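You operate a simulated robot arm through the tools that you are given. There is no shell and no other tool.

You are at the controls of a simulated robot arm. One attempt, no reset.

Task
Press the blue cap home and stand the can in the free well.
Fine: yellow dial to 6 bar and left there, white switch on, slider in, then the yellow button once; slider out; the well is in the long grey tray. Set down upright: white can with a spray button.

Only the result counts: the job must be done as asked and must still hold three seconds after the hand-in. Knocking over, shifting, dropping, spilling or breaking anything else fails it. Lids that push on must go on centred and level and be pressed home; caps that screw on are set level and turned clockwise until they are tight.

Robot
A 7-joint arm with a two-finger parallel gripper, fixed in place. Base frame: the origin is at the foot of the arm, x ahead of it, y to its left, z up; the work surface is at about z = 0.8. Units: m, degrees, N and s.
Its first joint turns from -166.0 to 166.0 degrees. Payload 4.4 kg.
The TCP is the grasp point between the finger pads, 0.023 m short of the fingertips. In the tool frame z runs along the fingers and y along their closing line. The gripper opens to 0.094 m. The fingers are 0.038 m wide and 0.01 m thick; the gripper's body (0.054 by 0.096 m) begins 0.039 m behind the TCP.
Orientation is that of the tool frame in the base frame, as a unit quaternion [x, y, z, w]. With the fingers straight down and closing along the base's y, the tool's x points along the base's -x, its y along +y and its z along -z.

Tools
- The arm moves only by the tool step_arm. Its argument "moves" is a list of rows, each a list of 2 entries, a list of its own where there are three numbers: the shift along the tool's x, y, z in m, then the turn, a rotation vector about the tool's x, y, z in degrees. In form: [[[x, y, z], [wx, wy, wz]], ...]. A call has 1 to 20 rows; each row shifts and turns the commanded pose from where the row before left it, along the tool's axes as they then stand. "jaw" is the opening, from 0 (shut) to 1 (fully open), set as the call begins (left out, the last holds). Each row takes 0.2 s and may step no farther than 0.05 m and 8.6 degrees from the row before; otherwise, or with a gripper value out of range, the whole call is refused. A pose out of reach is approached as far as the arm can. The call stops where the force on the tool passes 90 N (or 10 N more than at its start, if that is more) or the arm is blocked; 0.2 s more then pass. Each finger travels about 0.108 m/s and halts on what it meets, pressing with about 37 N; the grip force reading is that of the motor and also rises with nothing between the fingers. The clock runs only during rows and for 0.2 s after the last one: add rows that do not move to give the fingers time. It gives the time, the measured TCP pose, the force on the tool (base axes), the opening and the grip force at its end, in the units of the frame above (readings bear some noise), with the torque about the TCP (base axes, N m) and any sound that the robot's microphone picked up.
- Cameras (640 x 400 px; columns grow to the right, rows downward): "scene" is fixed at [0.0504, -0.6507, 1.5352]; the picture's right is [-1.00, -0.09, 0.00], its down [-0.08, 0.96, -0.26] and it looks along [0.02, -0.26, -0.97] (base axes); focal length 356 px, centre (320, 200). "wrist" rides on the gripper at [0.086, 0.016, -0.074] in the tool frame; the picture's right is [-0.18, 0.98, 0.00], its down [-0.58, -0.11, -0.81] and it looks along [-0.79, -0.15, 0.59] (tool axes); focal length 243 px, centre (320, 200). There is no depth. A picture from a camera that has moved, and an enlarged one, comes with that camera's place and axes in the base frame and with its lens.
- camera(camera): a new picture of that camera. No time passes.
- inspect(camera, box): a new picture of the part [left, top, right, bottom] of that camera's present view, enlarged. No time passes.
- sign_off(): hands the job in; it is judged then, once.

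Places have to be worked out from the pictures, the camera data and where the tool is seen. Open the gripper and draw the arm clear of the work before you hand the job in, unless the task says otherwise.

The tools are called by a JSON object that holds its "op" and its "data". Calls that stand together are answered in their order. step_arm: Moves the arm, as the interface text tells. Its arguments: {"type":"object","properties":{"moves":{"type":"array","items":{"type":"array"}},"jaw":{"type":"number"}},"required":["moves"]} The other tools are called the same way: camera (camera) takes a picture; inspect (camera, box) takes an enlarged picture of a part of a camera's view; sign_off () hands the job in.

At the start:

```text
time: 0.0
tcp_pos: [0.096, -0.6144, 1.0772]
tcp_rot: [-0.001, 1.0, -0.001, 0.0]
force: [0.8, -0.4, 0.2]
moment: [-0.03, 0.01, 0.0]
opening: 0.0938
finger_force: 0.0
```

scene: 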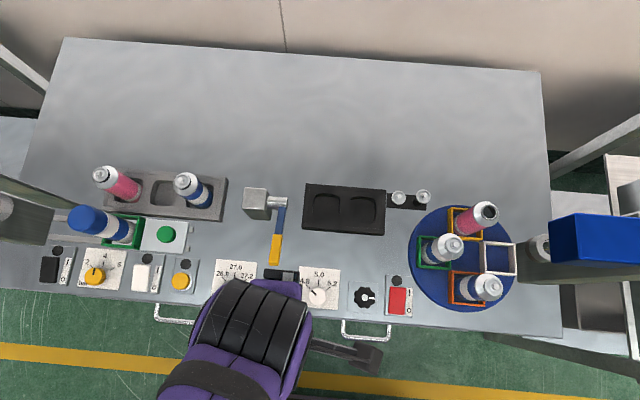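
wrist: 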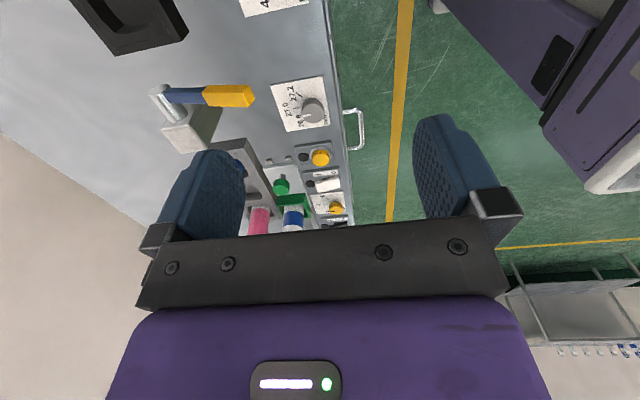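

I'll start by looking at the scene closely before moving.

{"op": "inspect", "data": {"camera": "scene", "box": [20, 150, 220, 310]}}

{"op": "inspect", "data": {"camera": "scene", "box": [200, 170, 420, 330]}}

{"op": "inspect", "data": {"camera": "scene", "box": [380, 170, 560, 330]}}

{"op": "camera", "data": {"camera": "wrist"}}

```text
2.50 times, centred on (120, 230) of scene
camera zoom: at [0.0504, -0.6507, 1.5352], right [-1.0, -0.09, 0.0], down [-0.08, 0.96, -0.26], along [0.02, -0.26, -0.97], focal length 889 px, centre (820, 125)
```

zoom: 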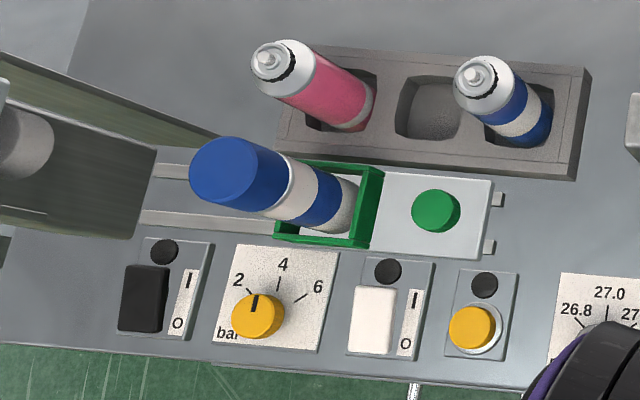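

```text
2.50 times, centred on (310, 250) of scene
camera zoom: at [0.0504, -0.6507, 1.5352], right [-1.0, -0.09, 0.0], down [-0.08, 0.96, -0.26], along [0.02, -0.26, -0.97], focal length 889 px, centre (345, 75)
```

zoom: 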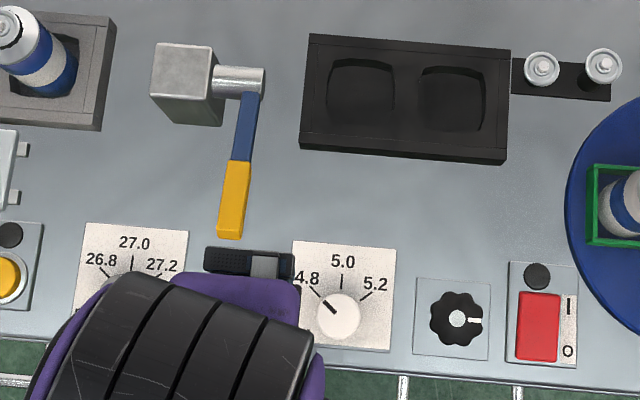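

```text
2.50 times, centred on (470, 250) of scene
camera zoom: at [0.0504, -0.6507, 1.5352], right [-1.0, -0.09, 0.0], down [-0.08, 0.96, -0.26], along [0.02, -0.26, -0.97], focal length 889 px, centre (-55, 75)
```

zoom: 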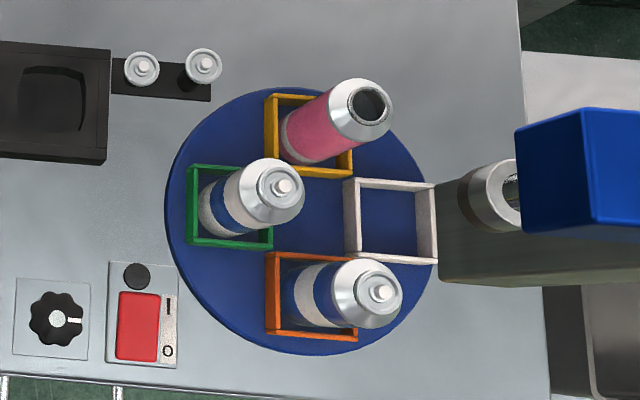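

```text
taken
camera wrist: at [0.0094, -0.5992, 1.1511], right [0.18, 0.98, 0.0], down [0.58, -0.11, 0.81], along [0.79, -0.15, -0.59], focal length 243 px, centre (320, 200)
```

wrist: 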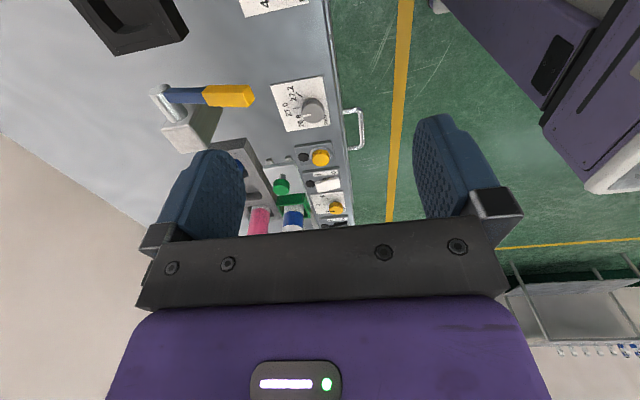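

The station with the green frame, yellow dial, white switch and yellow button sits at about x 0.32–0.49, y −0.65 to −0.74. I'll zoom the wrist view in on it, and zoom the left edge of the scene for the press.

{"op": "inspect", "data": {"camera": "wrist", "box": [220, 120, 380, 240]}}

{"op": "inspect", "data": {"camera": "scene", "box": [0, 120, 120, 300]}}

{"op": "inspect", "data": {"camera": "scene", "box": [60, 195, 220, 310]}}

```text
3.33 times, centred on (300, 180) of wrist
camera zoom: at [0.0094, -0.5992, 1.1511], right [0.18, 0.98, 0.0], down [0.58, -0.11, 0.81], along [0.79, -0.15, -0.59], focal length 809 px, centre (387, 267)
```

zoom: 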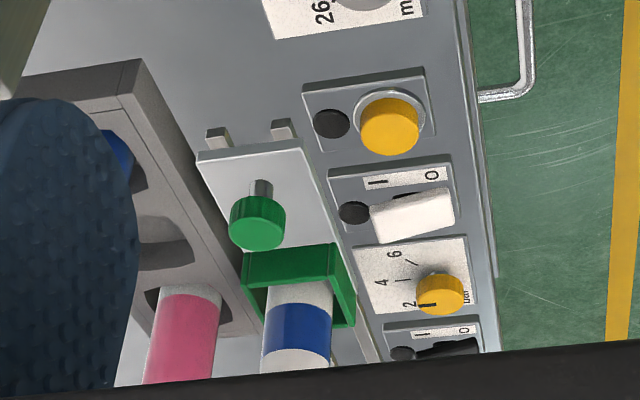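

```text
2.22 times, centred on (60, 210) of scene
camera zoom: at [0.0504, -0.6507, 1.5352], right [-1.0, -0.09, 0.0], down [-0.08, 0.96, -0.26], along [0.02, -0.26, -0.97], focal length 790 px, centre (898, 178)
```

zoom: 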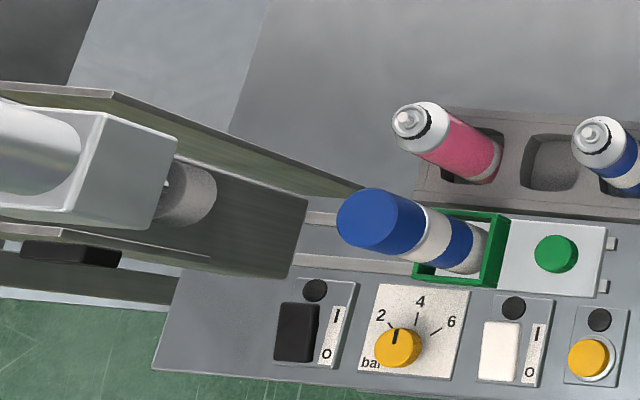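

```text
3.48 times, centred on (140, 252) of scene
camera zoom: at [0.0504, -0.6507, 1.5352], right [-1.0, -0.09, 0.0], down [-0.08, 0.96, -0.26], along [0.02, -0.26, -0.97], focal length 1236 px, centre (946, 17)
```

zoom: 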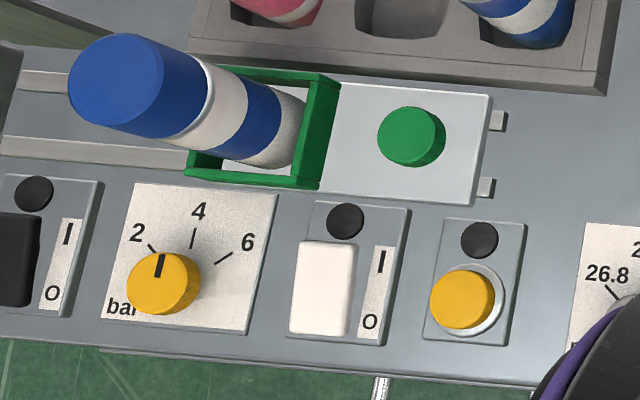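

The green knob on the white plate is the slider's handle, and the press is on the +x side. I'll move at this height along +x so the wrist camera can see the dial, switch and button.

{"op": "step_arm", "data": {"moves": [[[-0.05, 0, 0], [0, 0, 0]], [[-0.05, 0, 0], [0, 0, 0]], [[-0.05, 0, 0], [0, 0, 0]], [[-0.05, 0, 0], [0, 0, 0]], [[-0.05, 0, 0], [0, 0, 0]], [[-0.03, -0.02, 0.02], [0, 0, 0]], [[0, 0, 0], [0, 0, 0]]]}}

```text
time: 1.6
tcp_pos: [0.3797, -0.6354, 1.0575]
tcp_rot: [0.0, 1.0, -0.002, 0.0]
force: [0.2, -0.2, -0.6]
moment: [0.03, 0.02, -0.01]
opening: 0.0941
finger_force: 0.0
```

The arm tracks well. I'll take pictures from here.

{"op": "camera", "data": {"camera": "wrist"}}

{"op": "camera", "data": {"camera": "scene"}}

```text
taken
camera wrist: at [0.2931, -0.6196, 1.131], right [0.18, 0.98, 0.0], down [0.58, -0.11, 0.81], along [0.79, -0.15, -0.59], focal length 243 px, centre (320, 200)
```

wrist: 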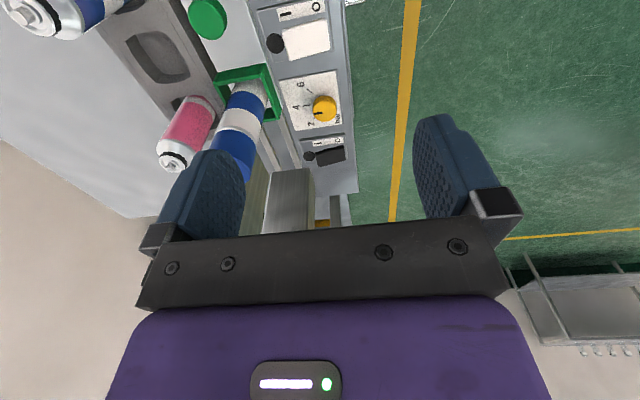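

```text
taken
```

scene: 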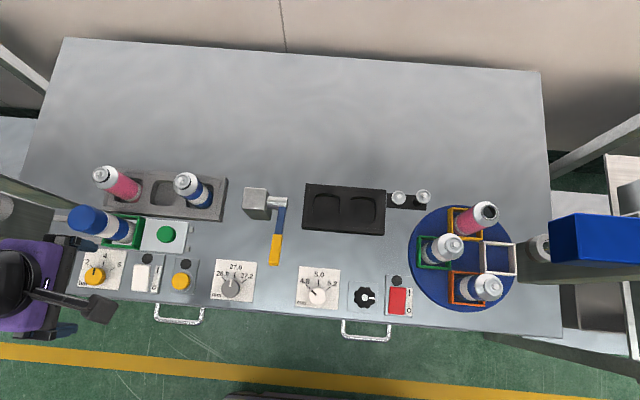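

The controls are in view now; I'll enlarge the dial, switch and slider regions to read positions.

{"op": "inspect", "data": {"camera": "wrist", "box": [240, 0, 370, 180]}}

{"op": "inspect", "data": {"camera": "wrist", "box": [140, 0, 300, 200]}}

{"op": "inspect", "data": {"camera": "scene", "box": [60, 200, 220, 300]}}

```text
2.22 times, centred on (305, 90) of wrist
camera zoom: at [0.2931, -0.6196, 1.131], right [0.18, 0.98, 0.0], down [0.58, -0.11, 0.81], along [0.79, -0.15, -0.59], focal length 539 px, centre (353, 444)
```

zoom: 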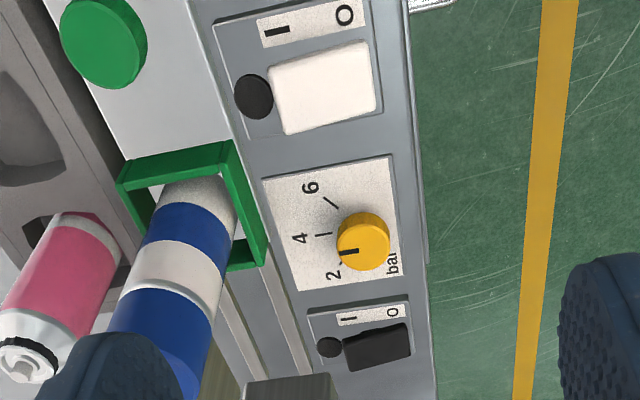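

```text
2.00 times, centred on (220, 100) of wrist
camera zoom: at [0.2931, -0.6196, 1.131], right [0.18, 0.98, 0.0], down [0.58, -0.11, 0.81], along [0.79, -0.15, -0.59], focal length 485 px, centre (520, 400)
```

zoom: 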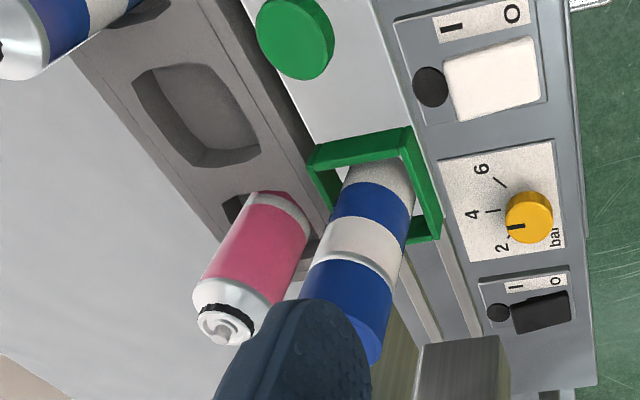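

```text
4.00 times, centred on (140, 250) of scene
camera zoom: at [0.0504, -0.6507, 1.5352], right [-1.0, -0.09, 0.0], down [-0.08, 0.96, -0.26], along [0.02, -0.26, -0.97], focal length 1422 px, centre (1040, 0)
```

zoom: 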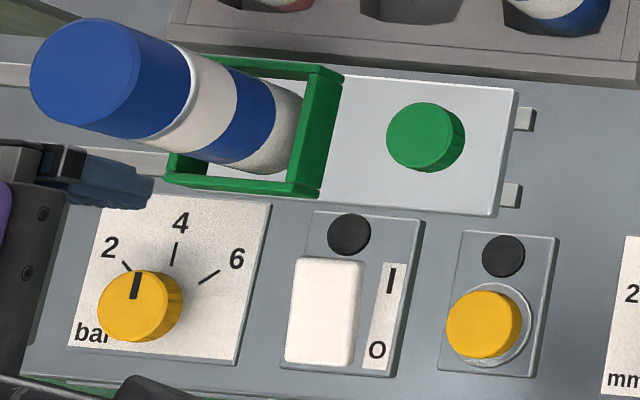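

The pointer reads about 4 bar; the ticks put the dial centre near (0.487, −0.649), knob top near z 0.837, and the 6-mark about 52° clockwise. I'll go above the dial with the jaws part-closed and look before descending.

{"op": "step_arm", "data": {"moves": [[[-0.04, -0.005, 0], [0, 0, 0]], [[-0.04, -0.005, 0.02], [0, 0, 0]], [[-0.027, -0.004, 0.04], [0, 0, 0]], [[0, 0, 0.03], [0, 0, 0]], [[0, 0, 0], [0, 0, 0]]], "jaw": 0.66}}

{"op": "camera", "data": {"camera": "wrist"}}

{"op": "camera", "data": {"camera": "scene"}}

```text
time: 2.8
tcp_pos: [0.482, -0.65, 0.9643]
tcp_rot: [0.0, 1.0, 0.0, 0.001]
force: [-0.1, 0.4, -0.1]
moment: [0.0, -0.03, 0.01]
opening: 0.0622
finger_force: 0.1
```

```text
taken
camera wrist: at [0.3948, -0.6351, 1.0381], right [0.18, 0.98, 0.0], down [0.58, -0.11, 0.81], along [0.79, -0.15, -0.59], focal length 243 px, centre (320, 200)
```

wrist: 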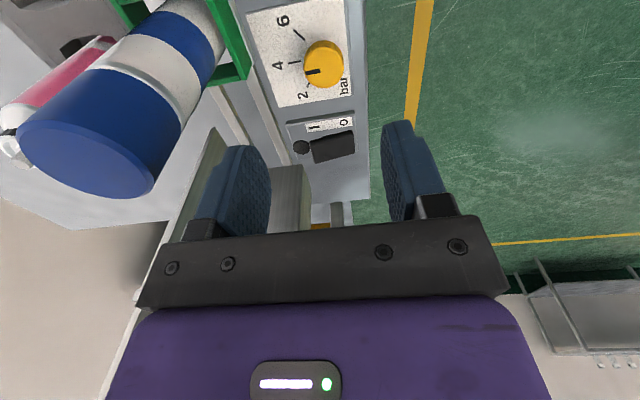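

```text
taken
```

scene: 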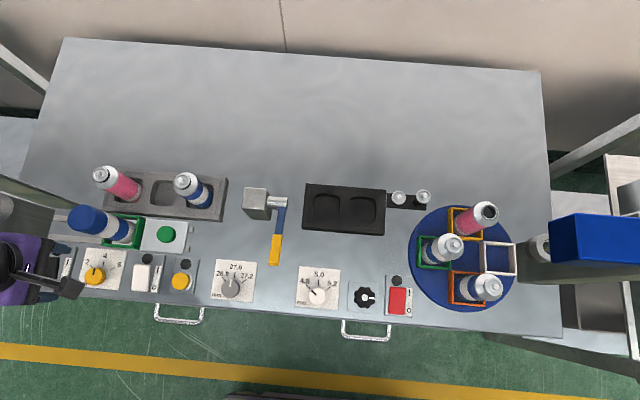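

The dial is directly below between the fingers. I'll enlarge the view to locate the knob more exactly relative to the tool.

{"op": "inspect", "data": {"camera": "wrist", "box": [240, 0, 380, 100]}}

{"op": "step_arm", "data": {"moves": [[[0, 0, 0], [0, 0, 0]], [[0, 0, 0], [0, 0, 0]]]}}

```text
4.00 times, centred on (310, 50) of wrist
camera zoom: at [0.3948, -0.6351, 1.0381], right [0.18, 0.98, 0.0], down [0.58, -0.11, 0.81], along [0.79, -0.15, -0.59], focal length 970 px, centre (360, 800)
```

zoom: 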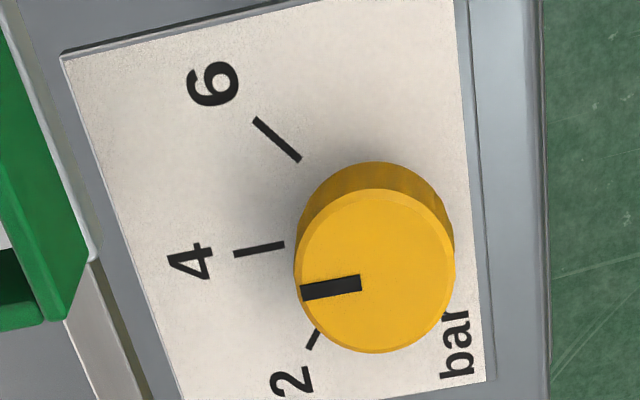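

```text
time: 3.4
tcp_pos: [0.4827, -0.6486, 0.9639]
tcp_rot: [0.001, 1.0, 0.001, 0.0]
force: [-0.1, 0.8, 1.0]
moment: [-0.03, -0.03, 0.02]
opening: 0.062
finger_force: 0.1
```

Pointer is parallel to the 4 tick; knob centre is about (0.4875, −0.6495), top 0.837, plate 0.812. I'll shift 5 mm in +x and descend to TCP z ≈ 0.842.

{"op": "step_arm", "data": {"moves": [[[-0.005, -0.001, 0.03], [0, 0, 0]], [[0, 0, 0.03], [0, 0, 0]], [[0, 0, 0.03], [0, 0, 0]], [[0, 0, 0.02], [0, 0, 0]], [[0, 0, 0.01], [0, 0, 0]], [[0, 0, 0], [0, 0, 0]]]}}

{"op": "camera", "data": {"camera": "wrist"}}

```text
time: 4.8
tcp_pos: [0.4888, -0.649, 0.8467]
tcp_rot: [0.001, 1.0, 0.0, 0.0]
force: [0.2, 0.8, 0.0]
moment: [-0.05, 0.01, 0.0]
opening: 0.062
finger_force: 0.1
```

```text
taken
camera wrist: at [0.4018, -0.6347, 0.9198], right [0.18, 0.98, 0.0], down [0.58, -0.11, 0.81], along [0.79, -0.15, -0.59], focal length 243 px, centre (320, 200)
```

wrist: 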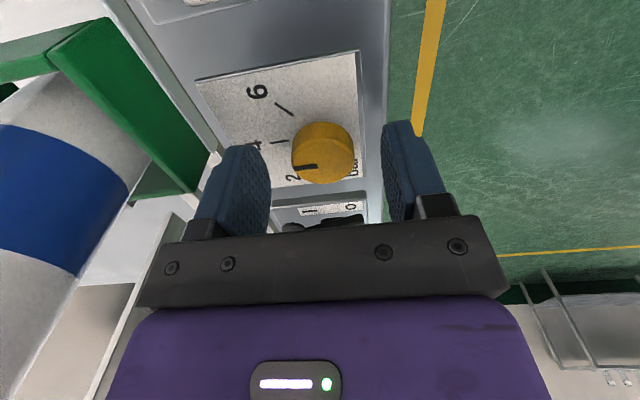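

The knob sits between the pads. I lower 3 mm more and close on it.

{"op": "step_arm", "data": {"moves": [[[0, 0, 0.003], [0, 0, 0]]]}}

{"op": "step_arm", "data": {"moves": [[[0, 0, 0], [0, 0, 0]], [[0, 0, 0], [0, 0, 0]], [[0, 0, 0], [0, 0, 0]]], "jaw": 0.2}}

```text
time: 5.2
tcp_pos: [0.4877, -0.6484, 0.843]
tcp_rot: [0.0, 1.0, 0.0, 0.0]
force: [-0.6, -0.1, -0.6]
moment: [0.01, 0.0, -0.04]
opening: 0.0617
finger_force: 0.0
```

```text
time: 6.0
tcp_pos: [0.4886, -0.6495, 0.8436]
tcp_rot: [0.0, 1.0, 0.0, -0.001]
force: [-0.2, -1.2, 0.8]
moment: [0.15, 0.08, -0.01]
opening: 0.0334
finger_force: 45.1
```

Gripped at 0.033 m. Now I turn clockwise (positive about tool z) by 51° in six rows, then check.

{"op": "step_arm", "data": {"moves": [[[0, 0, 0], [0, 0, 8.5]], [[0, 0, 0], [0, 0, 8.5]], [[0, 0, 0], [0, 0, 8.5]], [[0, 0, 0], [0, 0, 8.5]], [[0, 0, 0], [0, 0, 8.5]], [[0, 0, 0], [0, 0, 8.5]], [[0, 0, 0], [0, 0, 0]]]}}

{"op": "camera", "data": {"camera": "wrist"}}

{"op": "inspect", "data": {"camera": "scene", "box": [60, 200, 220, 300]}}

```text
time: 7.6
tcp_pos: [0.4921, -0.6447, 0.8424]
tcp_rot: [0.431, 0.903, 0.001, 0.0]
force: [14.4, 42.4, -3.0]
moment: [1.42, 0.22, 0.34]
opening: 0.0335
finger_force: 45.4
```

```text
taken
camera wrist: at [0.4492, -0.5698, 0.9175], right [0.88, 0.48, 0.0], down [0.28, -0.52, 0.8], along [0.38, -0.71, -0.59], focal length 243 px, centre (320, 200)
```

wrist: 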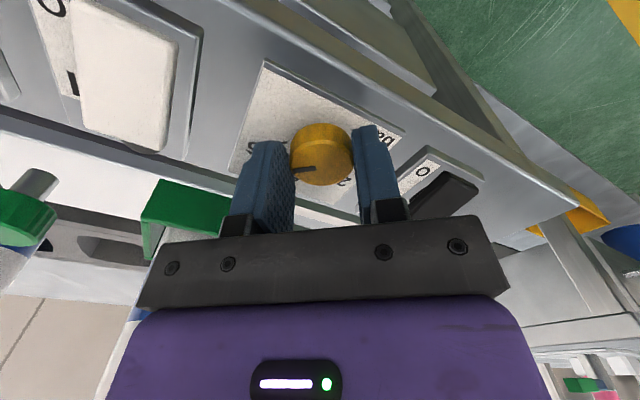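

```text
4.00 times, centred on (140, 250) of scene
camera zoom: at [0.0504, -0.6507, 1.5352], right [-1.0, -0.09, 0.0], down [-0.08, 0.96, -0.26], along [0.02, -0.26, -0.97], focal length 1422 px, centre (1040, 0)
```

zoom: 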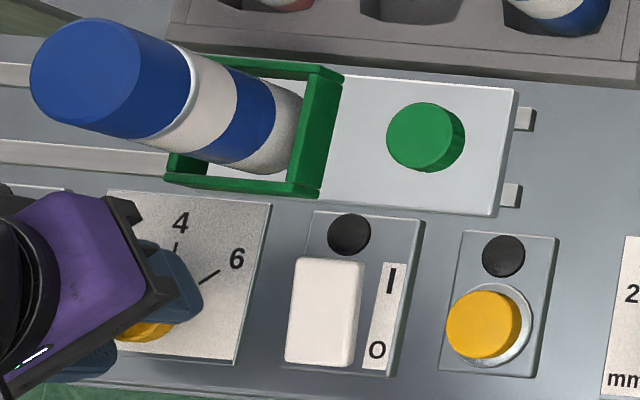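

A sideways load of about 45 N built up at the knob during the turn; the frame and can in the scene view are unmoved. I'll enlarge the wrist view to see how far the pointer has come.

{"op": "inspect", "data": {"camera": "wrist", "box": [220, 50, 420, 230]}}

{"op": "inspect", "data": {"camera": "scene", "box": [60, 240, 130, 300]}}

```text
2.22 times, centred on (320, 140) of wrist
camera zoom: at [0.4492, -0.5698, 0.9175], right [0.88, 0.48, 0.0], down [0.28, -0.52, 0.8], along [0.38, -0.71, -0.59], focal length 539 px, centre (320, 333)
```

zoom: 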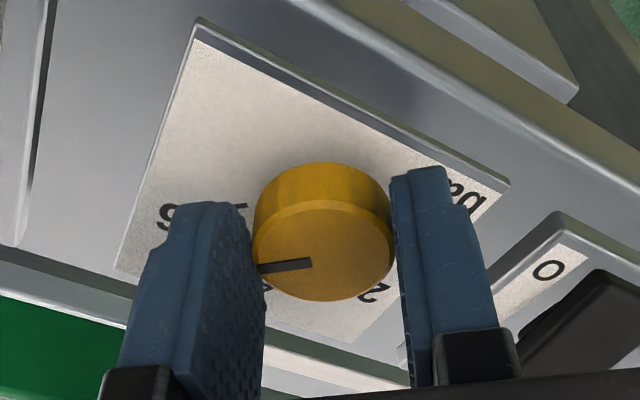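

```text
6.67 times, centred on (95, 270) of scene
camera zoom: at [0.0504, -0.6507, 1.5352], right [-1.0, -0.09, 0.0], down [-0.08, 0.96, -0.26], along [0.02, -0.26, -0.97], focal length 2370 px, centre (1820, -267)
```

zoom: 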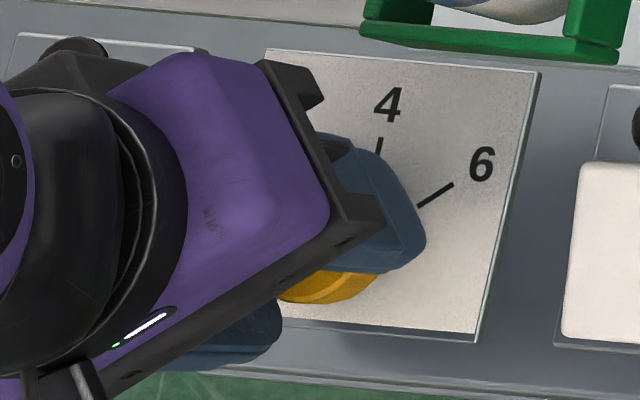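

The knob turned with the fingers; the sideways load shows the knob axis is really about x ≈ 0.495, so surfaces lie a bit lower than I assumed (plate ≈ 0.80). I'll relieve the load by shifting 5.5 mm along the closing line, then check the reading.

{"op": "step_arm", "data": {"moves": [[[0, 0.003, 0], [0, 0, 0]], [[0, 0.0025, 0], [0, 0, 0]], [[0, 0, 0], [0, 0, 0]]]}}

```text
time: 8.4
tcp_pos: [0.4921, -0.6451, 0.8437]
tcp_rot: [0.432, 0.902, 0.0, 0.0]
force: [-2.2, 24.8, -13.2]
moment: [0.58, -0.09, 0.23]
opening: 0.0338
finger_force: 44.9
```

The load has halved; I trim a little more in both tool axes to bring it near zero before opening.

{"op": "step_arm", "data": {"moves": [[[0.0025, 0.002, -0.001], [0, 0, 0]], [[0, 0, 0], [0, 0, 0]]]}}

```text
time: 9.0
tcp_pos: [0.4931, -0.6455, 0.8445]
tcp_rot: [0.432, 0.902, -0.002, 0.0]
force: [-4.7, -12.6, -29.4]
moment: [-0.14, -0.07, -0.05]
opening: 0.0336
finger_force: 44.8
```

The 1 mm lift only pulled on the knob, so I put it back down and then open the jaws.

{"op": "step_arm", "data": {"moves": [[[-0.001, -0.0007, 0.0015], [0, 0, 0]], [[0, 0, 0], [0, 0, 0]]]}}

{"op": "step_arm", "data": {"moves": [[[0, 0, 0], [0, 0, 0]], [[0, 0, 0], [0, 0, 0]]], "jaw": 0.6}}

{"op": "camera", "data": {"camera": "wrist"}}

```text
time: 9.6
tcp_pos: [0.4925, -0.6464, 0.8446]
tcp_rot: [0.432, 0.902, -0.001, 0.0]
force: [-12.9, -18.3, -7.5]
moment: [0.13, 0.55, -0.07]
opening: 0.0334
finger_force: 44.9
```

```text
time: 10.2
tcp_pos: [0.4948, -0.6438, 0.8437]
tcp_rot: [0.431, 0.902, 0.0, 0.0]
force: [0.8, 0.3, -0.2]
moment: [0.01, 0.01, -0.05]
opening: 0.0566
finger_force: 0.1
```

```text
taken
camera wrist: at [0.4513, -0.5668, 0.917], right [0.88, 0.48, 0.0], down [0.28, -0.52, 0.81], along [0.38, -0.71, -0.59], focal length 243 px, centre (320, 200)
```

wrist: 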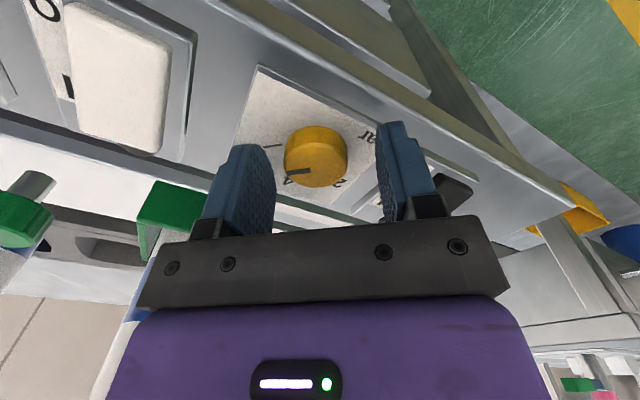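

Released. I lift straight up and look at the pointer against the 6 mark.

{"op": "step_arm", "data": {"moves": [[[0, 0, -0.03], [0, 0, 0]], [[0, 0, -0.04], [0, 0, 0]], [[0, 0, -0.05], [0, 0, 0]], [[0, 0, -0.03], [0, 0, 0]], [[0, 0, 0], [0, 0, 0]]]}}

{"op": "inspect", "data": {"camera": "wrist", "box": [240, 0, 400, 110]}}

{"op": "inspect", "data": {"camera": "scene", "box": [60, 240, 130, 300]}}

```text
time: 11.4
tcp_pos: [0.4929, -0.6455, 0.9938]
tcp_rot: [0.431, 0.902, 0.0, 0.0]
force: [0.7, 0.2, -0.5]
moment: [-0.01, -0.01, -0.01]
opening: 0.0564
finger_force: 0.1
```

```text
3.64 times, centred on (320, 55) of wrist
camera zoom: at [0.45, -0.5694, 1.0679], right [0.88, 0.48, 0.0], down [0.28, -0.52, 0.81], along [0.38, -0.71, -0.59], focal length 882 px, centre (320, 727)
```

zoom: 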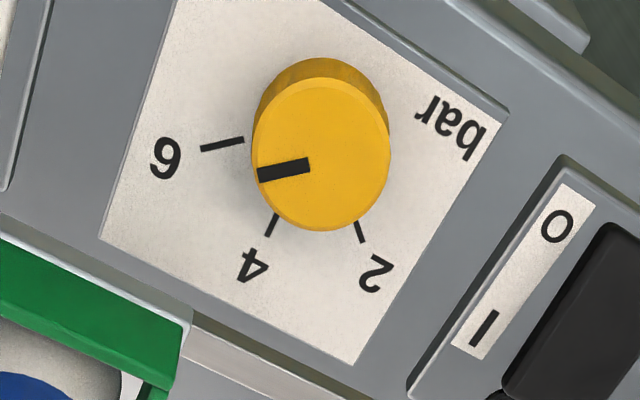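

```text
6.67 times, centred on (95, 270) of scene
camera zoom: at [0.0504, -0.6507, 1.5352], right [-1.0, -0.09, 0.0], down [-0.08, 0.96, -0.26], along [0.02, -0.26, -0.97], focal length 2370 px, centre (1820, -267)
```

zoom: 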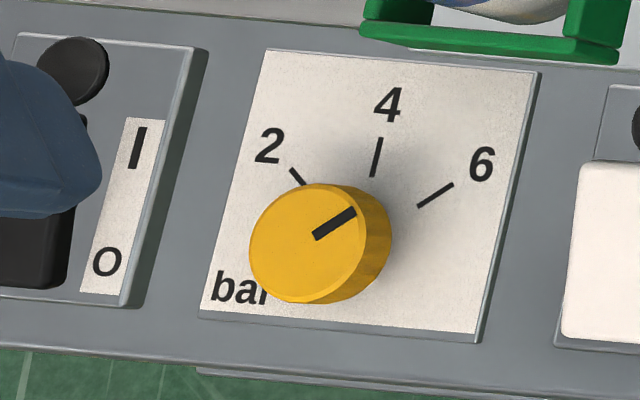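

Pointer is now parallel to the 6 tick in both views, so the dial is at 6 bar. Next the white switch: its I end (−y side, near y −0.679) stands raised, so I'll turn to about 26° yaw to keep the hand clear of the can, close the fingers, and hover above it.

{"op": "step_arm", "data": {"moves": [[[0, 0, 0], [0, 0, -8.4]], [[0, 0, 0], [0, 0, -8.4]], [[0, 0, 0], [0, 0, -8.2]], [[0.035, -0.03, 0], [0, 0, 0]], [[0.035, -0.029, 0], [0, 0, 0]], [[0, 0, 0.02], [0, 0, 0]], [[0, 0, 0], [0, 0, 0]]], "jaw": 0}}

{"op": "camera", "data": {"camera": "wrist"}}

{"op": "camera", "data": {"camera": "scene"}}

```text
time: 13.0
tcp_pos: [0.4051, -0.6661, 0.9737]
tcp_rot: [0.225, 0.974, 0.001, 0.0]
force: [-0.5, 0.0, 0.4]
moment: [0.01, 0.0, 0.0]
opening: 0.0
finger_force: 37.7
```

```text
taken
camera wrist: at [0.3342, -0.6149, 1.0475], right [0.6, 0.8, 0.0], down [0.47, -0.35, 0.81], along [0.65, -0.48, -0.59], focal length 243 px, centre (320, 200)
```

wrist: 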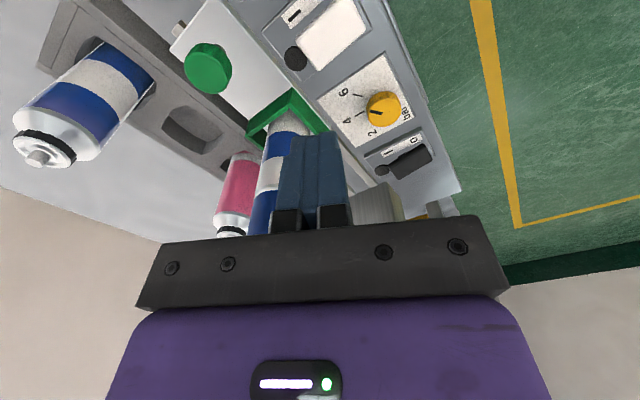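

```text
taken
```

scene: 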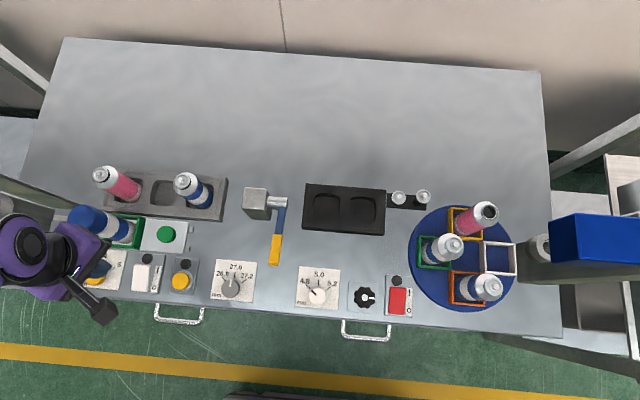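

I'll enlarge the switch in the wrist view to see where the tool axis meets it.

{"op": "inspect", "data": {"camera": "wrist", "box": [260, 0, 400, 100]}}

{"op": "inspect", "data": {"camera": "scene", "box": [110, 235, 200, 305]}}

```text
4.00 times, centred on (330, 50) of wrist
camera zoom: at [0.3342, -0.6149, 1.0475], right [0.6, 0.8, 0.0], down [0.47, -0.35, 0.81], along [0.65, -0.48, -0.59], focal length 970 px, centre (280, 800)
```

zoom: 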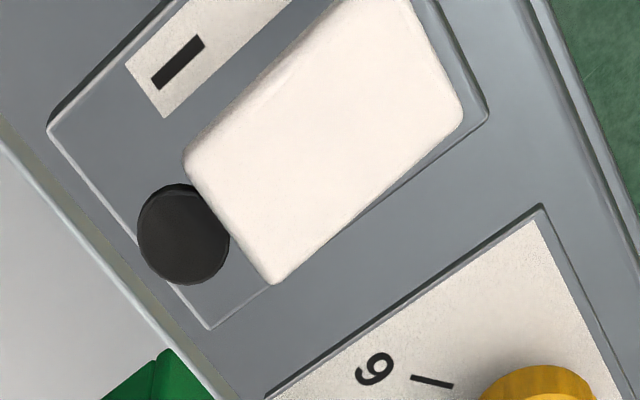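

```text
5.71 times, centred on (155, 270) of scene
camera zoom: at [0.0504, -0.6507, 1.5352], right [-1.0, -0.09, 0.0], down [-0.08, 0.96, -0.26], along [0.02, -0.26, -0.97], focal length 2031 px, centre (1263, -200)
```

zoom: 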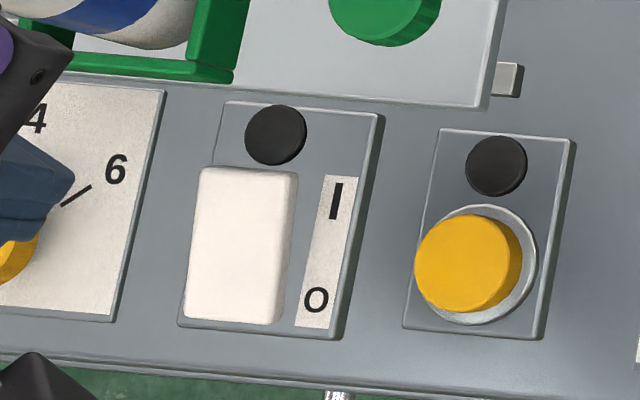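

I-end centre works out at about (0.404, −0.680), rocker middle (0.406, −0.655). I'll press at about (0.405, −0.668): first down to just above it.

{"op": "step_arm", "data": {"moves": [[[0, -0.002, 0.04], [0, 0, 0]], [[0, 0, 0.04], [0, 0, 0]], [[0, 0, 0.025], [0, 0, 0]], [[0, 0, 0], [0, 0, 0]]]}}

{"op": "camera", "data": {"camera": "wrist"}}

{"op": "inspect", "data": {"camera": "scene", "box": [50, 190, 200, 305]}}

```text
time: 14.0
tcp_pos: [0.4062, -0.6658, 0.8678]
tcp_rot: [0.224, 0.974, 0.0, 0.0]
force: [0.2, -0.7, 0.4]
moment: [-0.01, -0.04, 0.0]
opening: 0.0
finger_force: 37.0
```

```text
taken
camera wrist: at [0.3348, -0.6145, 0.9419], right [0.6, 0.8, 0.0], down [0.47, -0.35, 0.81], along [0.65, -0.48, -0.59], focal length 243 px, centre (320, 200)
```

wrist: 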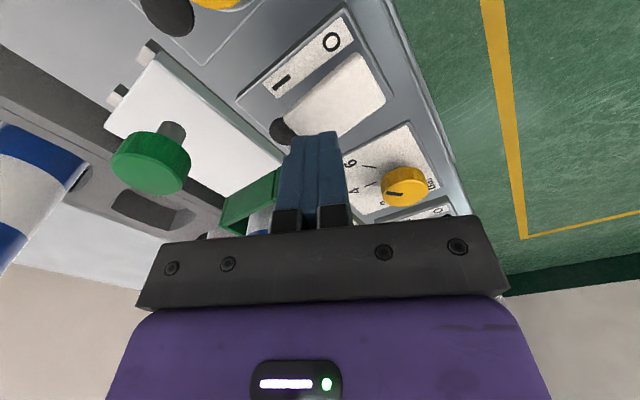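

```text
3.48 times, centred on (125, 248) of scene
camera zoom: at [0.0504, -0.6507, 1.5352], right [-1.0, -0.09, 0.0], down [-0.08, 0.96, -0.26], along [0.02, -0.26, -0.97], focal length 1236 px, centre (998, 35)
```

zoom: 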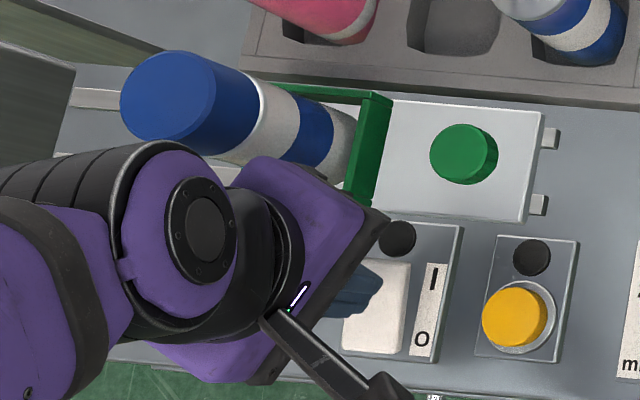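

Tips are right over the I end of the rocker and clear of the lamp. I descend in small steps, watching the force.

{"op": "step_arm", "data": {"moves": [[[0, -0.002, 0.005], [0, 0, 0]], [[0, 0, 0.005], [0, 0, 0]], [[0, 0, 0.005], [0, 0, 0]], [[0, 0, 0.004], [0, 0, 0]]]}}

```text
time: 15.0
tcp_pos: [0.4046, -0.6697, 0.8497]
tcp_rot: [0.226, 0.974, 0.001, 0.0]
force: [-0.6, -2.1, 1.7]
moment: [-0.11, -0.02, -0.01]
opening: 0.0003
finger_force: 37.2
```

First light contact at tip height about 0.827. I keep going in 3 mm steps.

{"op": "step_arm", "data": {"moves": [[[0, 0, 0.003], [0, 0, 0]], [[0, 0, 0.003], [0, 0, 0]]]}}

{"op": "inspect", "data": {"camera": "wrist", "box": [220, 20, 420, 200]}}

```text
time: 15.6
tcp_pos: [0.4041, -0.6689, 0.8469]
tcp_rot: [0.224, 0.974, -0.003, 0.002]
force: [0.7, 3.7, 50.4]
moment: [0.81, 0.64, -0.09]
opening: 0.0
finger_force: 36.2
```

```text
2.22 times, centred on (320, 110) of wrist
camera zoom: at [0.3322, -0.6181, 0.9201], right [0.6, 0.8, 0.0], down [0.47, -0.35, 0.81], along [0.65, -0.48, -0.59], focal length 539 px, centre (320, 400)
```

zoom: 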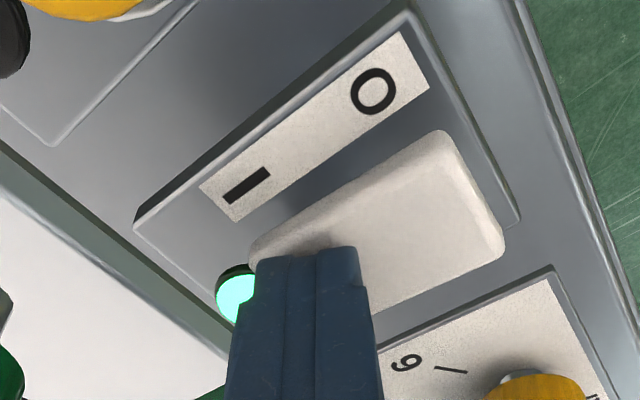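

The switch's lamp has lit green: it is on. I lift off and check it stays on.

{"op": "step_arm", "data": {"moves": [[[0, 0, -0.01], [0, 0, 0]], [[0, 0, -0.03], [0, 0, 0]], [[0, 0, -0.04], [0, 0, 0]], [[0, 0, -0.05], [0, 0, 0]], [[0, 0, 0], [0, 0, 0]]]}}

{"op": "camera", "data": {"camera": "wrist"}}

{"op": "inspect", "data": {"camera": "scene", "box": [110, 235, 200, 305]}}

```text
time: 16.8
tcp_pos: [0.4026, -0.6707, 0.9749]
tcp_rot: [0.225, 0.974, -0.001, 0.001]
force: [0.5, 0.2, -0.4]
moment: [0.02, 0.03, 0.01]
opening: 0.0002
finger_force: 37.5
```

```text
taken
camera wrist: at [0.3314, -0.6188, 1.0479], right [0.6, 0.8, 0.0], down [0.48, -0.35, 0.81], along [0.65, -0.48, -0.59], focal length 243 px, centre (320, 200)
```

wrist: 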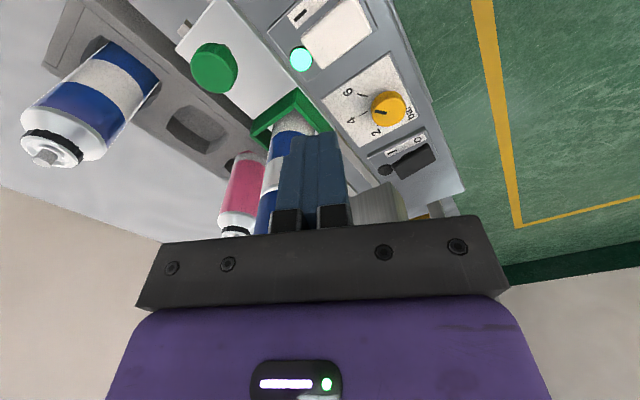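

```text
5.71 times, centred on (155, 270) of scene
camera zoom: at [0.0504, -0.6507, 1.5352], right [-1.0, -0.09, 0.0], down [-0.08, 0.96, -0.26], along [0.02, -0.26, -0.97], focal length 2031 px, centre (1263, -200)
```

zoom: 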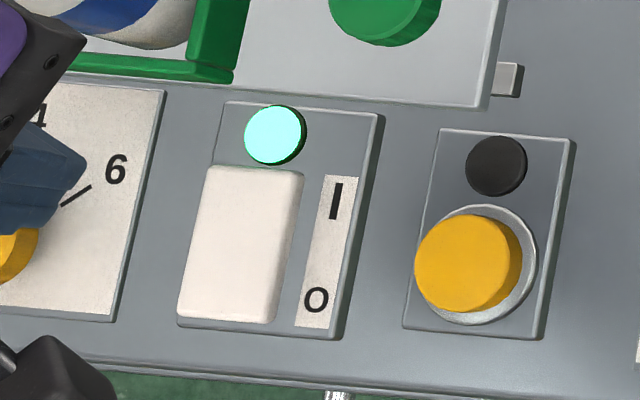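

The white switch is on and stays on. Before moving the slider I want to see the press, so I rise, turn back to zero yaw, and open the jaws for a clear view.

{"op": "step_arm", "data": {"moves": [[[0.02, 0, -0.05], [0, 0, -8.5]], [[0.02, 0, -0.05], [0, 0, -8.5]], [[0.02, 0, -0.05], [0, 0, -8.5]], [[0.04, 0, -0.03], [0, 0, 0]], [[0, 0, 0], [0, 0, 0]]], "jaw": 1}}

{"op": "camera", "data": {"camera": "wrist"}}

{"op": "inspect", "data": {"camera": "scene", "box": [0, 150, 220, 310]}}

```text
refused: row 1 steps farther than a row can; nothing moved
```

```text
taken
camera wrist: at [0.3314, -0.6188, 1.0479], right [0.6, 0.8, 0.0], down [0.48, -0.35, 0.81], along [0.65, -0.48, -0.59], focal length 243 px, centre (320, 200)
```

wrist: 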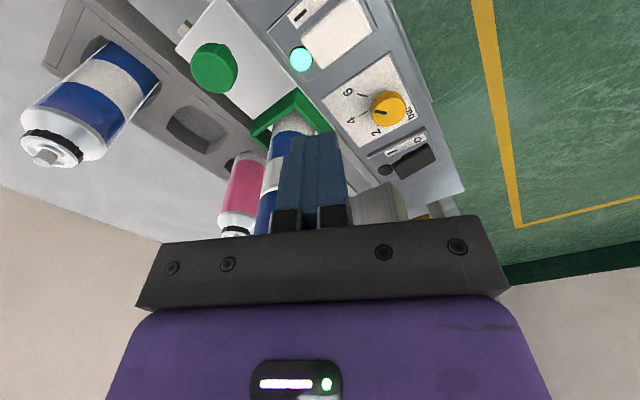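

```text
2.50 times, centred on (110, 230) of scene
camera zoom: at [0.0504, -0.6507, 1.5352], right [-1.0, -0.09, 0.0], down [-0.08, 0.96, -0.26], along [0.02, -0.26, -0.97], focal length 889 px, centre (845, 125)
```

zoom: 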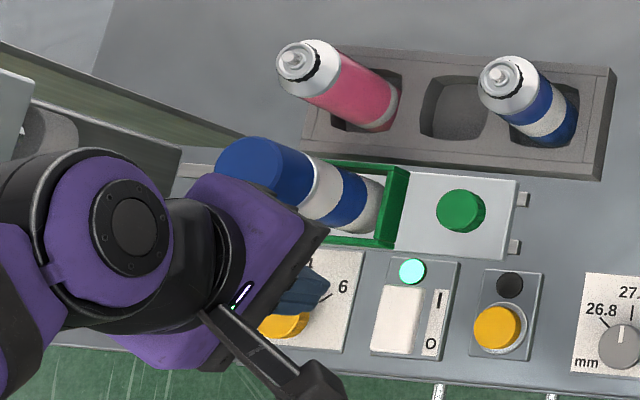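

The combined step was too long; I repeat it with shorter rows.

{"op": "step_arm", "data": {"moves": [[[0.02, 0, -0.04], [0, 0, -8.5]], [[0.02, 0, -0.04], [0, 0, -8.5]], [[0.02, 0, -0.04], [0, 0, -8.5]], [[0.03, 0, -0.03], [0, 0, 0]], [[0.02, 0, -0.04], [0, 0, 0]], [[0, 0, -0.04], [0, 0, 0]], [[0, 0, 0], [0, 0, 0]]], "jaw": 1}}

{"op": "camera", "data": {"camera": "wrist"}}

{"op": "inspect", "data": {"camera": "scene", "box": [0, 150, 220, 310]}}

```text
time: 18.4
tcp_pos: [0.2949, -0.6489, 1.2056]
tcp_rot: [0.004, 1.0, 0.0, 0.0]
force: [0.0, -0.1, -0.4]
moment: [-0.01, -0.02, 0.04]
opening: 0.094
finger_force: 0.1
```

```text
taken
camera wrist: at [0.2077, -0.6344, 1.2788], right [0.19, 0.98, 0.0], down [0.58, -0.11, 0.81], along [0.79, -0.15, -0.59], focal length 243 px, centre (320, 200)
```

wrist: 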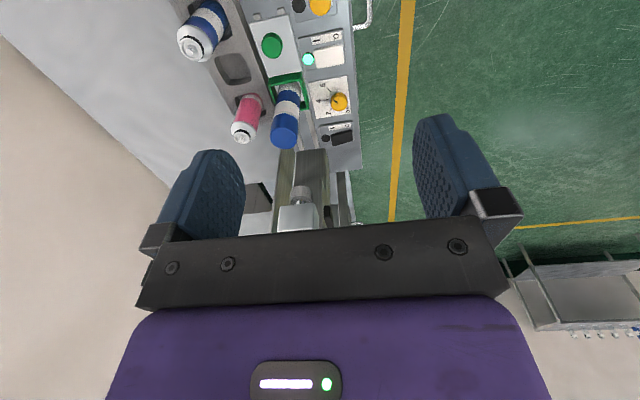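

```text
2.50 times, centred on (110, 230) of scene
camera zoom: at [0.0504, -0.6507, 1.5352], right [-1.0, -0.09, 0.0], down [-0.08, 0.96, -0.26], along [0.02, -0.26, -0.97], focal length 889 px, centre (845, 125)
```

zoom: 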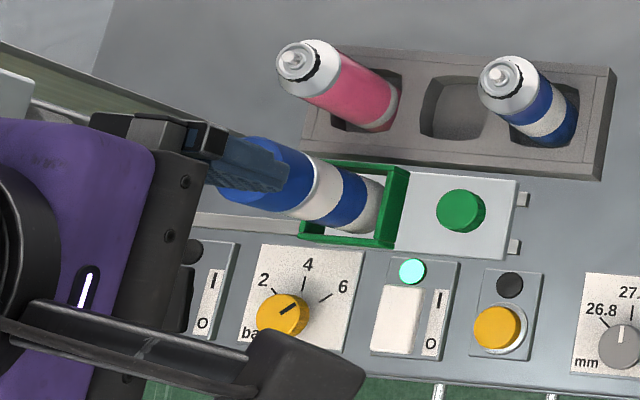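

{"op": "inspect", "data": {"camera": "wrist", "box": [220, 60, 380, 240]}}

{"op": "inspect", "data": {"camera": "wrist", "box": [170, 0, 370, 160]}}

```text
2.22 times, centred on (300, 150) of wrist
camera zoom: at [0.2077, -0.6344, 1.2788], right [0.19, 0.98, 0.0], down [0.58, -0.11, 0.81], along [0.79, -0.15, -0.59], focal length 539 px, centre (364, 311)
```

zoom: 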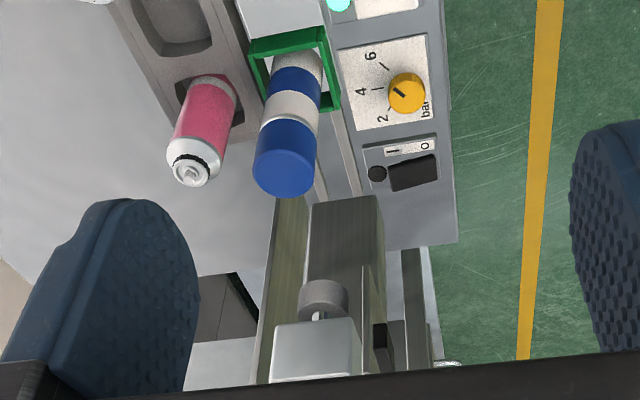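

```text
2.50 times, centred on (270, 80) of wrist
camera zoom: at [0.2077, -0.6344, 1.2788], right [0.19, 0.98, 0.0], down [0.58, -0.11, 0.81], along [0.79, -0.15, -0.59], focal length 606 px, centre (445, 500)
```

zoom: 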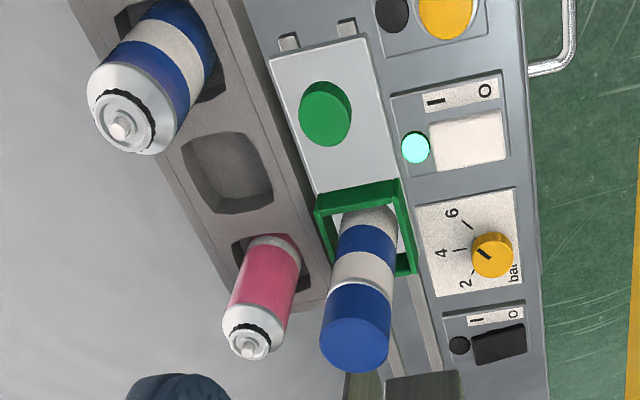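

The press head (disc near x ≈ 0.56, z ≈ 1.0) hangs in front of its column, so the slider travel is about 0.1 m. I'll move behind the slider knob at a safe height for a close view of the knob, plate and rails.

{"op": "step_arm", "data": {"moves": [[[0.015, -0.04, 0.0], [0, 0, 0]], [[0.01, -0.04, 0.02], [0, 0, 0]], [[0, -0.009, 0.04], [0, 0, 0]], [[0, 0, 0.05], [0, 0, 0]], [[0, 0, 0.05], [0, 0, 0]], [[0, 0, 0.05], [0, 0, 0]], [[0, 0, 0], [0, 0, 0]]], "jaw": 0.7}}

{"op": "camera", "data": {"camera": "wrist"}}

{"op": "camera", "data": {"camera": "scene"}}

```text
time: 20.0
tcp_pos: [0.2747, -0.7403, 0.9938]
tcp_rot: [0.004, 1.0, 0.0, 0.0]
force: [-0.3, -0.2, -0.3]
moment: [-0.03, -0.02, -0.03]
opening: 0.0659
finger_force: 0.2
```

```text
taken
camera wrist: at [0.1862, -0.7251, 1.0681], right [0.19, 0.98, 0.0], down [0.58, -0.11, 0.81], along [0.79, -0.16, -0.59], focal length 243 px, centre (320, 200)
```

wrist: 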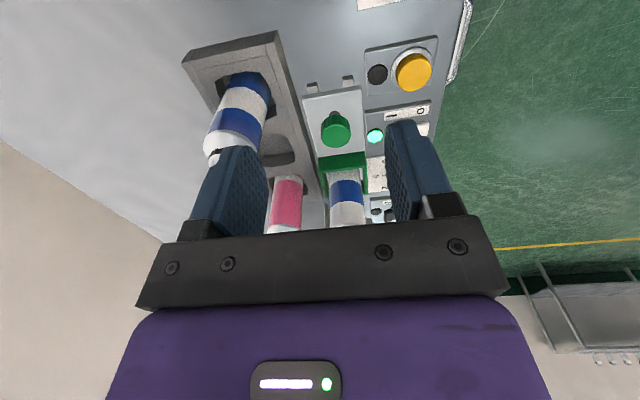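

```text
taken
```

scene: 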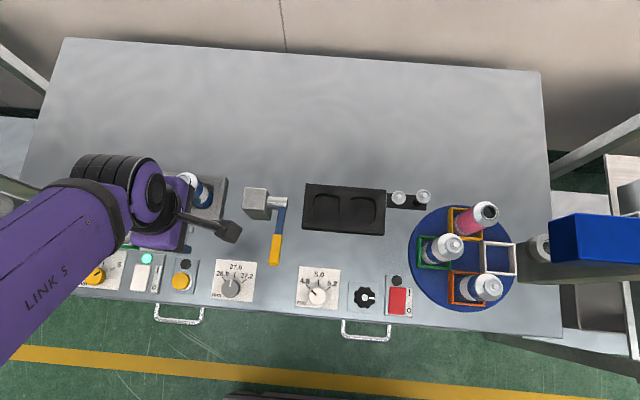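

I'll enlarge the knob and slider plate region.

{"op": "inspect", "data": {"camera": "wrist", "box": [260, 60, 400, 230]}}

{"op": "inspect", "data": {"camera": "wrist", "box": [290, 60, 380, 130]}}

```text
2.35 times, centred on (330, 145) of wrist
camera zoom: at [0.1862, -0.7251, 1.0681], right [0.19, 0.98, 0.0], down [0.58, -0.11, 0.81], along [0.79, -0.16, -0.59], focal length 571 px, centre (296, 329)
```

zoom: 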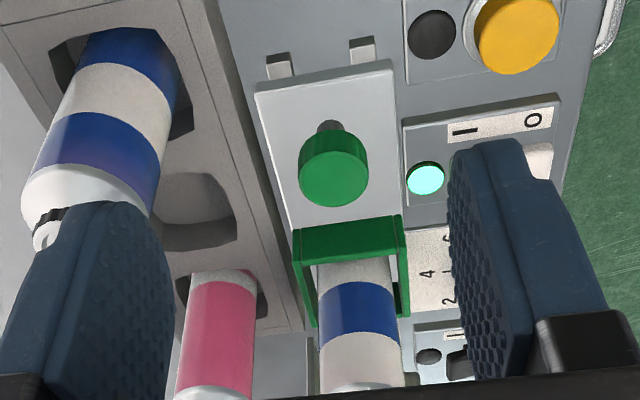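

```text
5.71 times, centred on (335, 95) of wrist
camera zoom: at [0.1862, -0.7251, 1.0681], right [0.19, 0.98, 0.0], down [0.58, -0.11, 0.81], along [0.79, -0.16, -0.59], focal length 1386 px, centre (234, 800)
```

zoom: 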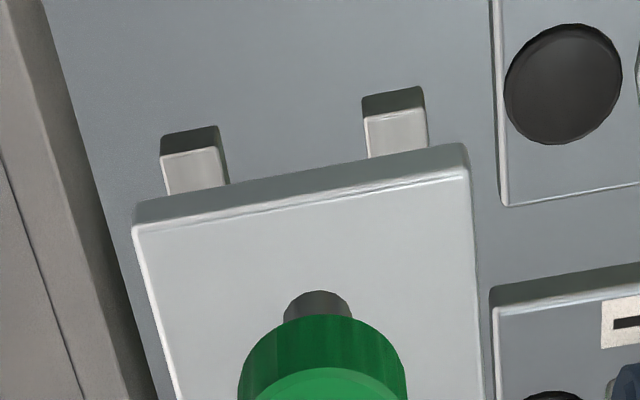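

Knob: centre about (0.357, −0.740), top z ≈ 0.859, radius 0.0165, on a stem over the plate. I'll lean the hand 15° toward −x (so it will clear the press head later) and move above the knob.

{"op": "step_arm", "data": {"moves": [[[0, 0, 0], [0, -7.5, 0]], [[0, 0, 0], [0, -7.5, 0]], [[-0.03, 0, 0.025], [0, 0, 0]], [[-0.0329, 0, 0.03], [0, 0, 0]], [[0, 0, 0.0281], [0, 0, 0]], [[0, 0, 0], [0, 0, 0]]]}}

{"op": "camera", "data": {"camera": "wrist"}}

{"op": "camera", "data": {"camera": "scene"}}

```text
time: 21.4
tcp_pos: [0.3528, -0.7411, 0.9304]
tcp_rot: [0.004, 0.991, 0.0, 0.13]
force: [0.0, -0.4, 0.7]
moment: [-0.01, 0.0, -0.01]
opening: 0.0658
finger_force: 0.1
```

```text
taken
camera wrist: at [0.2485, -0.7255, 0.9773], right [0.19, 0.98, 0.05], down [0.35, -0.11, 0.93], along [0.92, -0.16, -0.37], focal length 243 px, centre (320, 200)
```

wrist: 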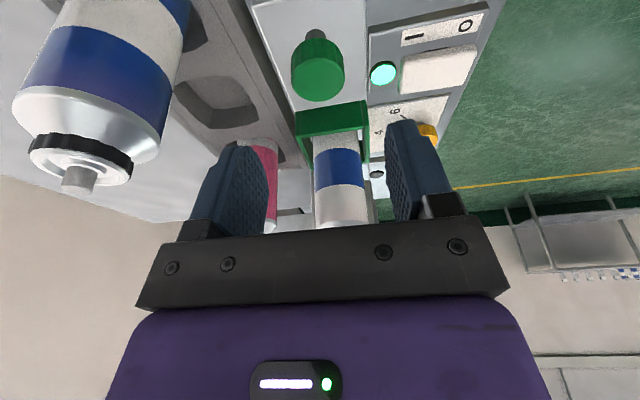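

```text
taken
```

scene: 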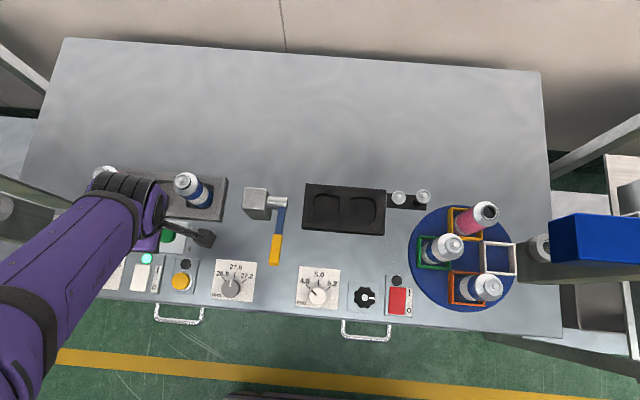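

Knob is at about (0.3566, −0.741), 4 mm ahead of the tool. I descend so the pads straddle the knob at TCP z ≈ 0.862.

{"op": "step_arm", "data": {"moves": [[[0.0, 0, 0.0267], [0, 0, 0]], [[0.0067, 0, 0.02], [0, 0, 0]], [[0.007, 0, 0.02], [0, 0, 0]], [[0, 0, 0], [0, 0, 0]]]}}

{"op": "camera", "data": {"camera": "wrist"}}

```text
time: 22.4
tcp_pos: [0.355, -0.7417, 0.8623]
tcp_rot: [0.004, 0.992, -0.001, 0.13]
force: [0.5, 0.1, 0.5]
moment: [-0.03, 0.0, -0.03]
opening: 0.0658
finger_force: 0.0
```

```text
taken
camera wrist: at [0.2518, -0.7247, 0.9113], right [0.19, 0.98, 0.05], down [0.35, -0.11, 0.93], along [0.92, -0.16, -0.37], focal length 243 px, centre (320, 200)
```

wrist: 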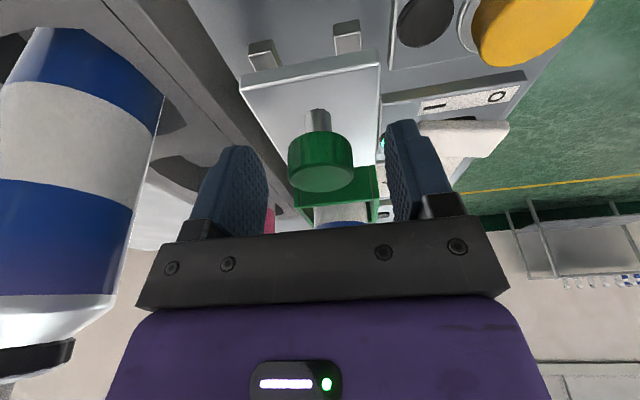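

The knob is well centred between the pads. I close on it.

{"op": "step_arm", "data": {"moves": [[[0, 0, 0], [0, 0, 0]], [[0, 0, 0], [0, 0, 0]], [[0, 0, 0], [0, 0, 0]]], "jaw": 0.2}}

```text
time: 23.2
tcp_pos: [0.355, -0.7404, 0.8611]
tcp_rot: [0.004, 0.991, 0.0, 0.131]
force: [0.2, 3.2, -0.5]
moment: [0.0, -0.37, 0.2]
opening: 0.0314
finger_force: 45.3
```

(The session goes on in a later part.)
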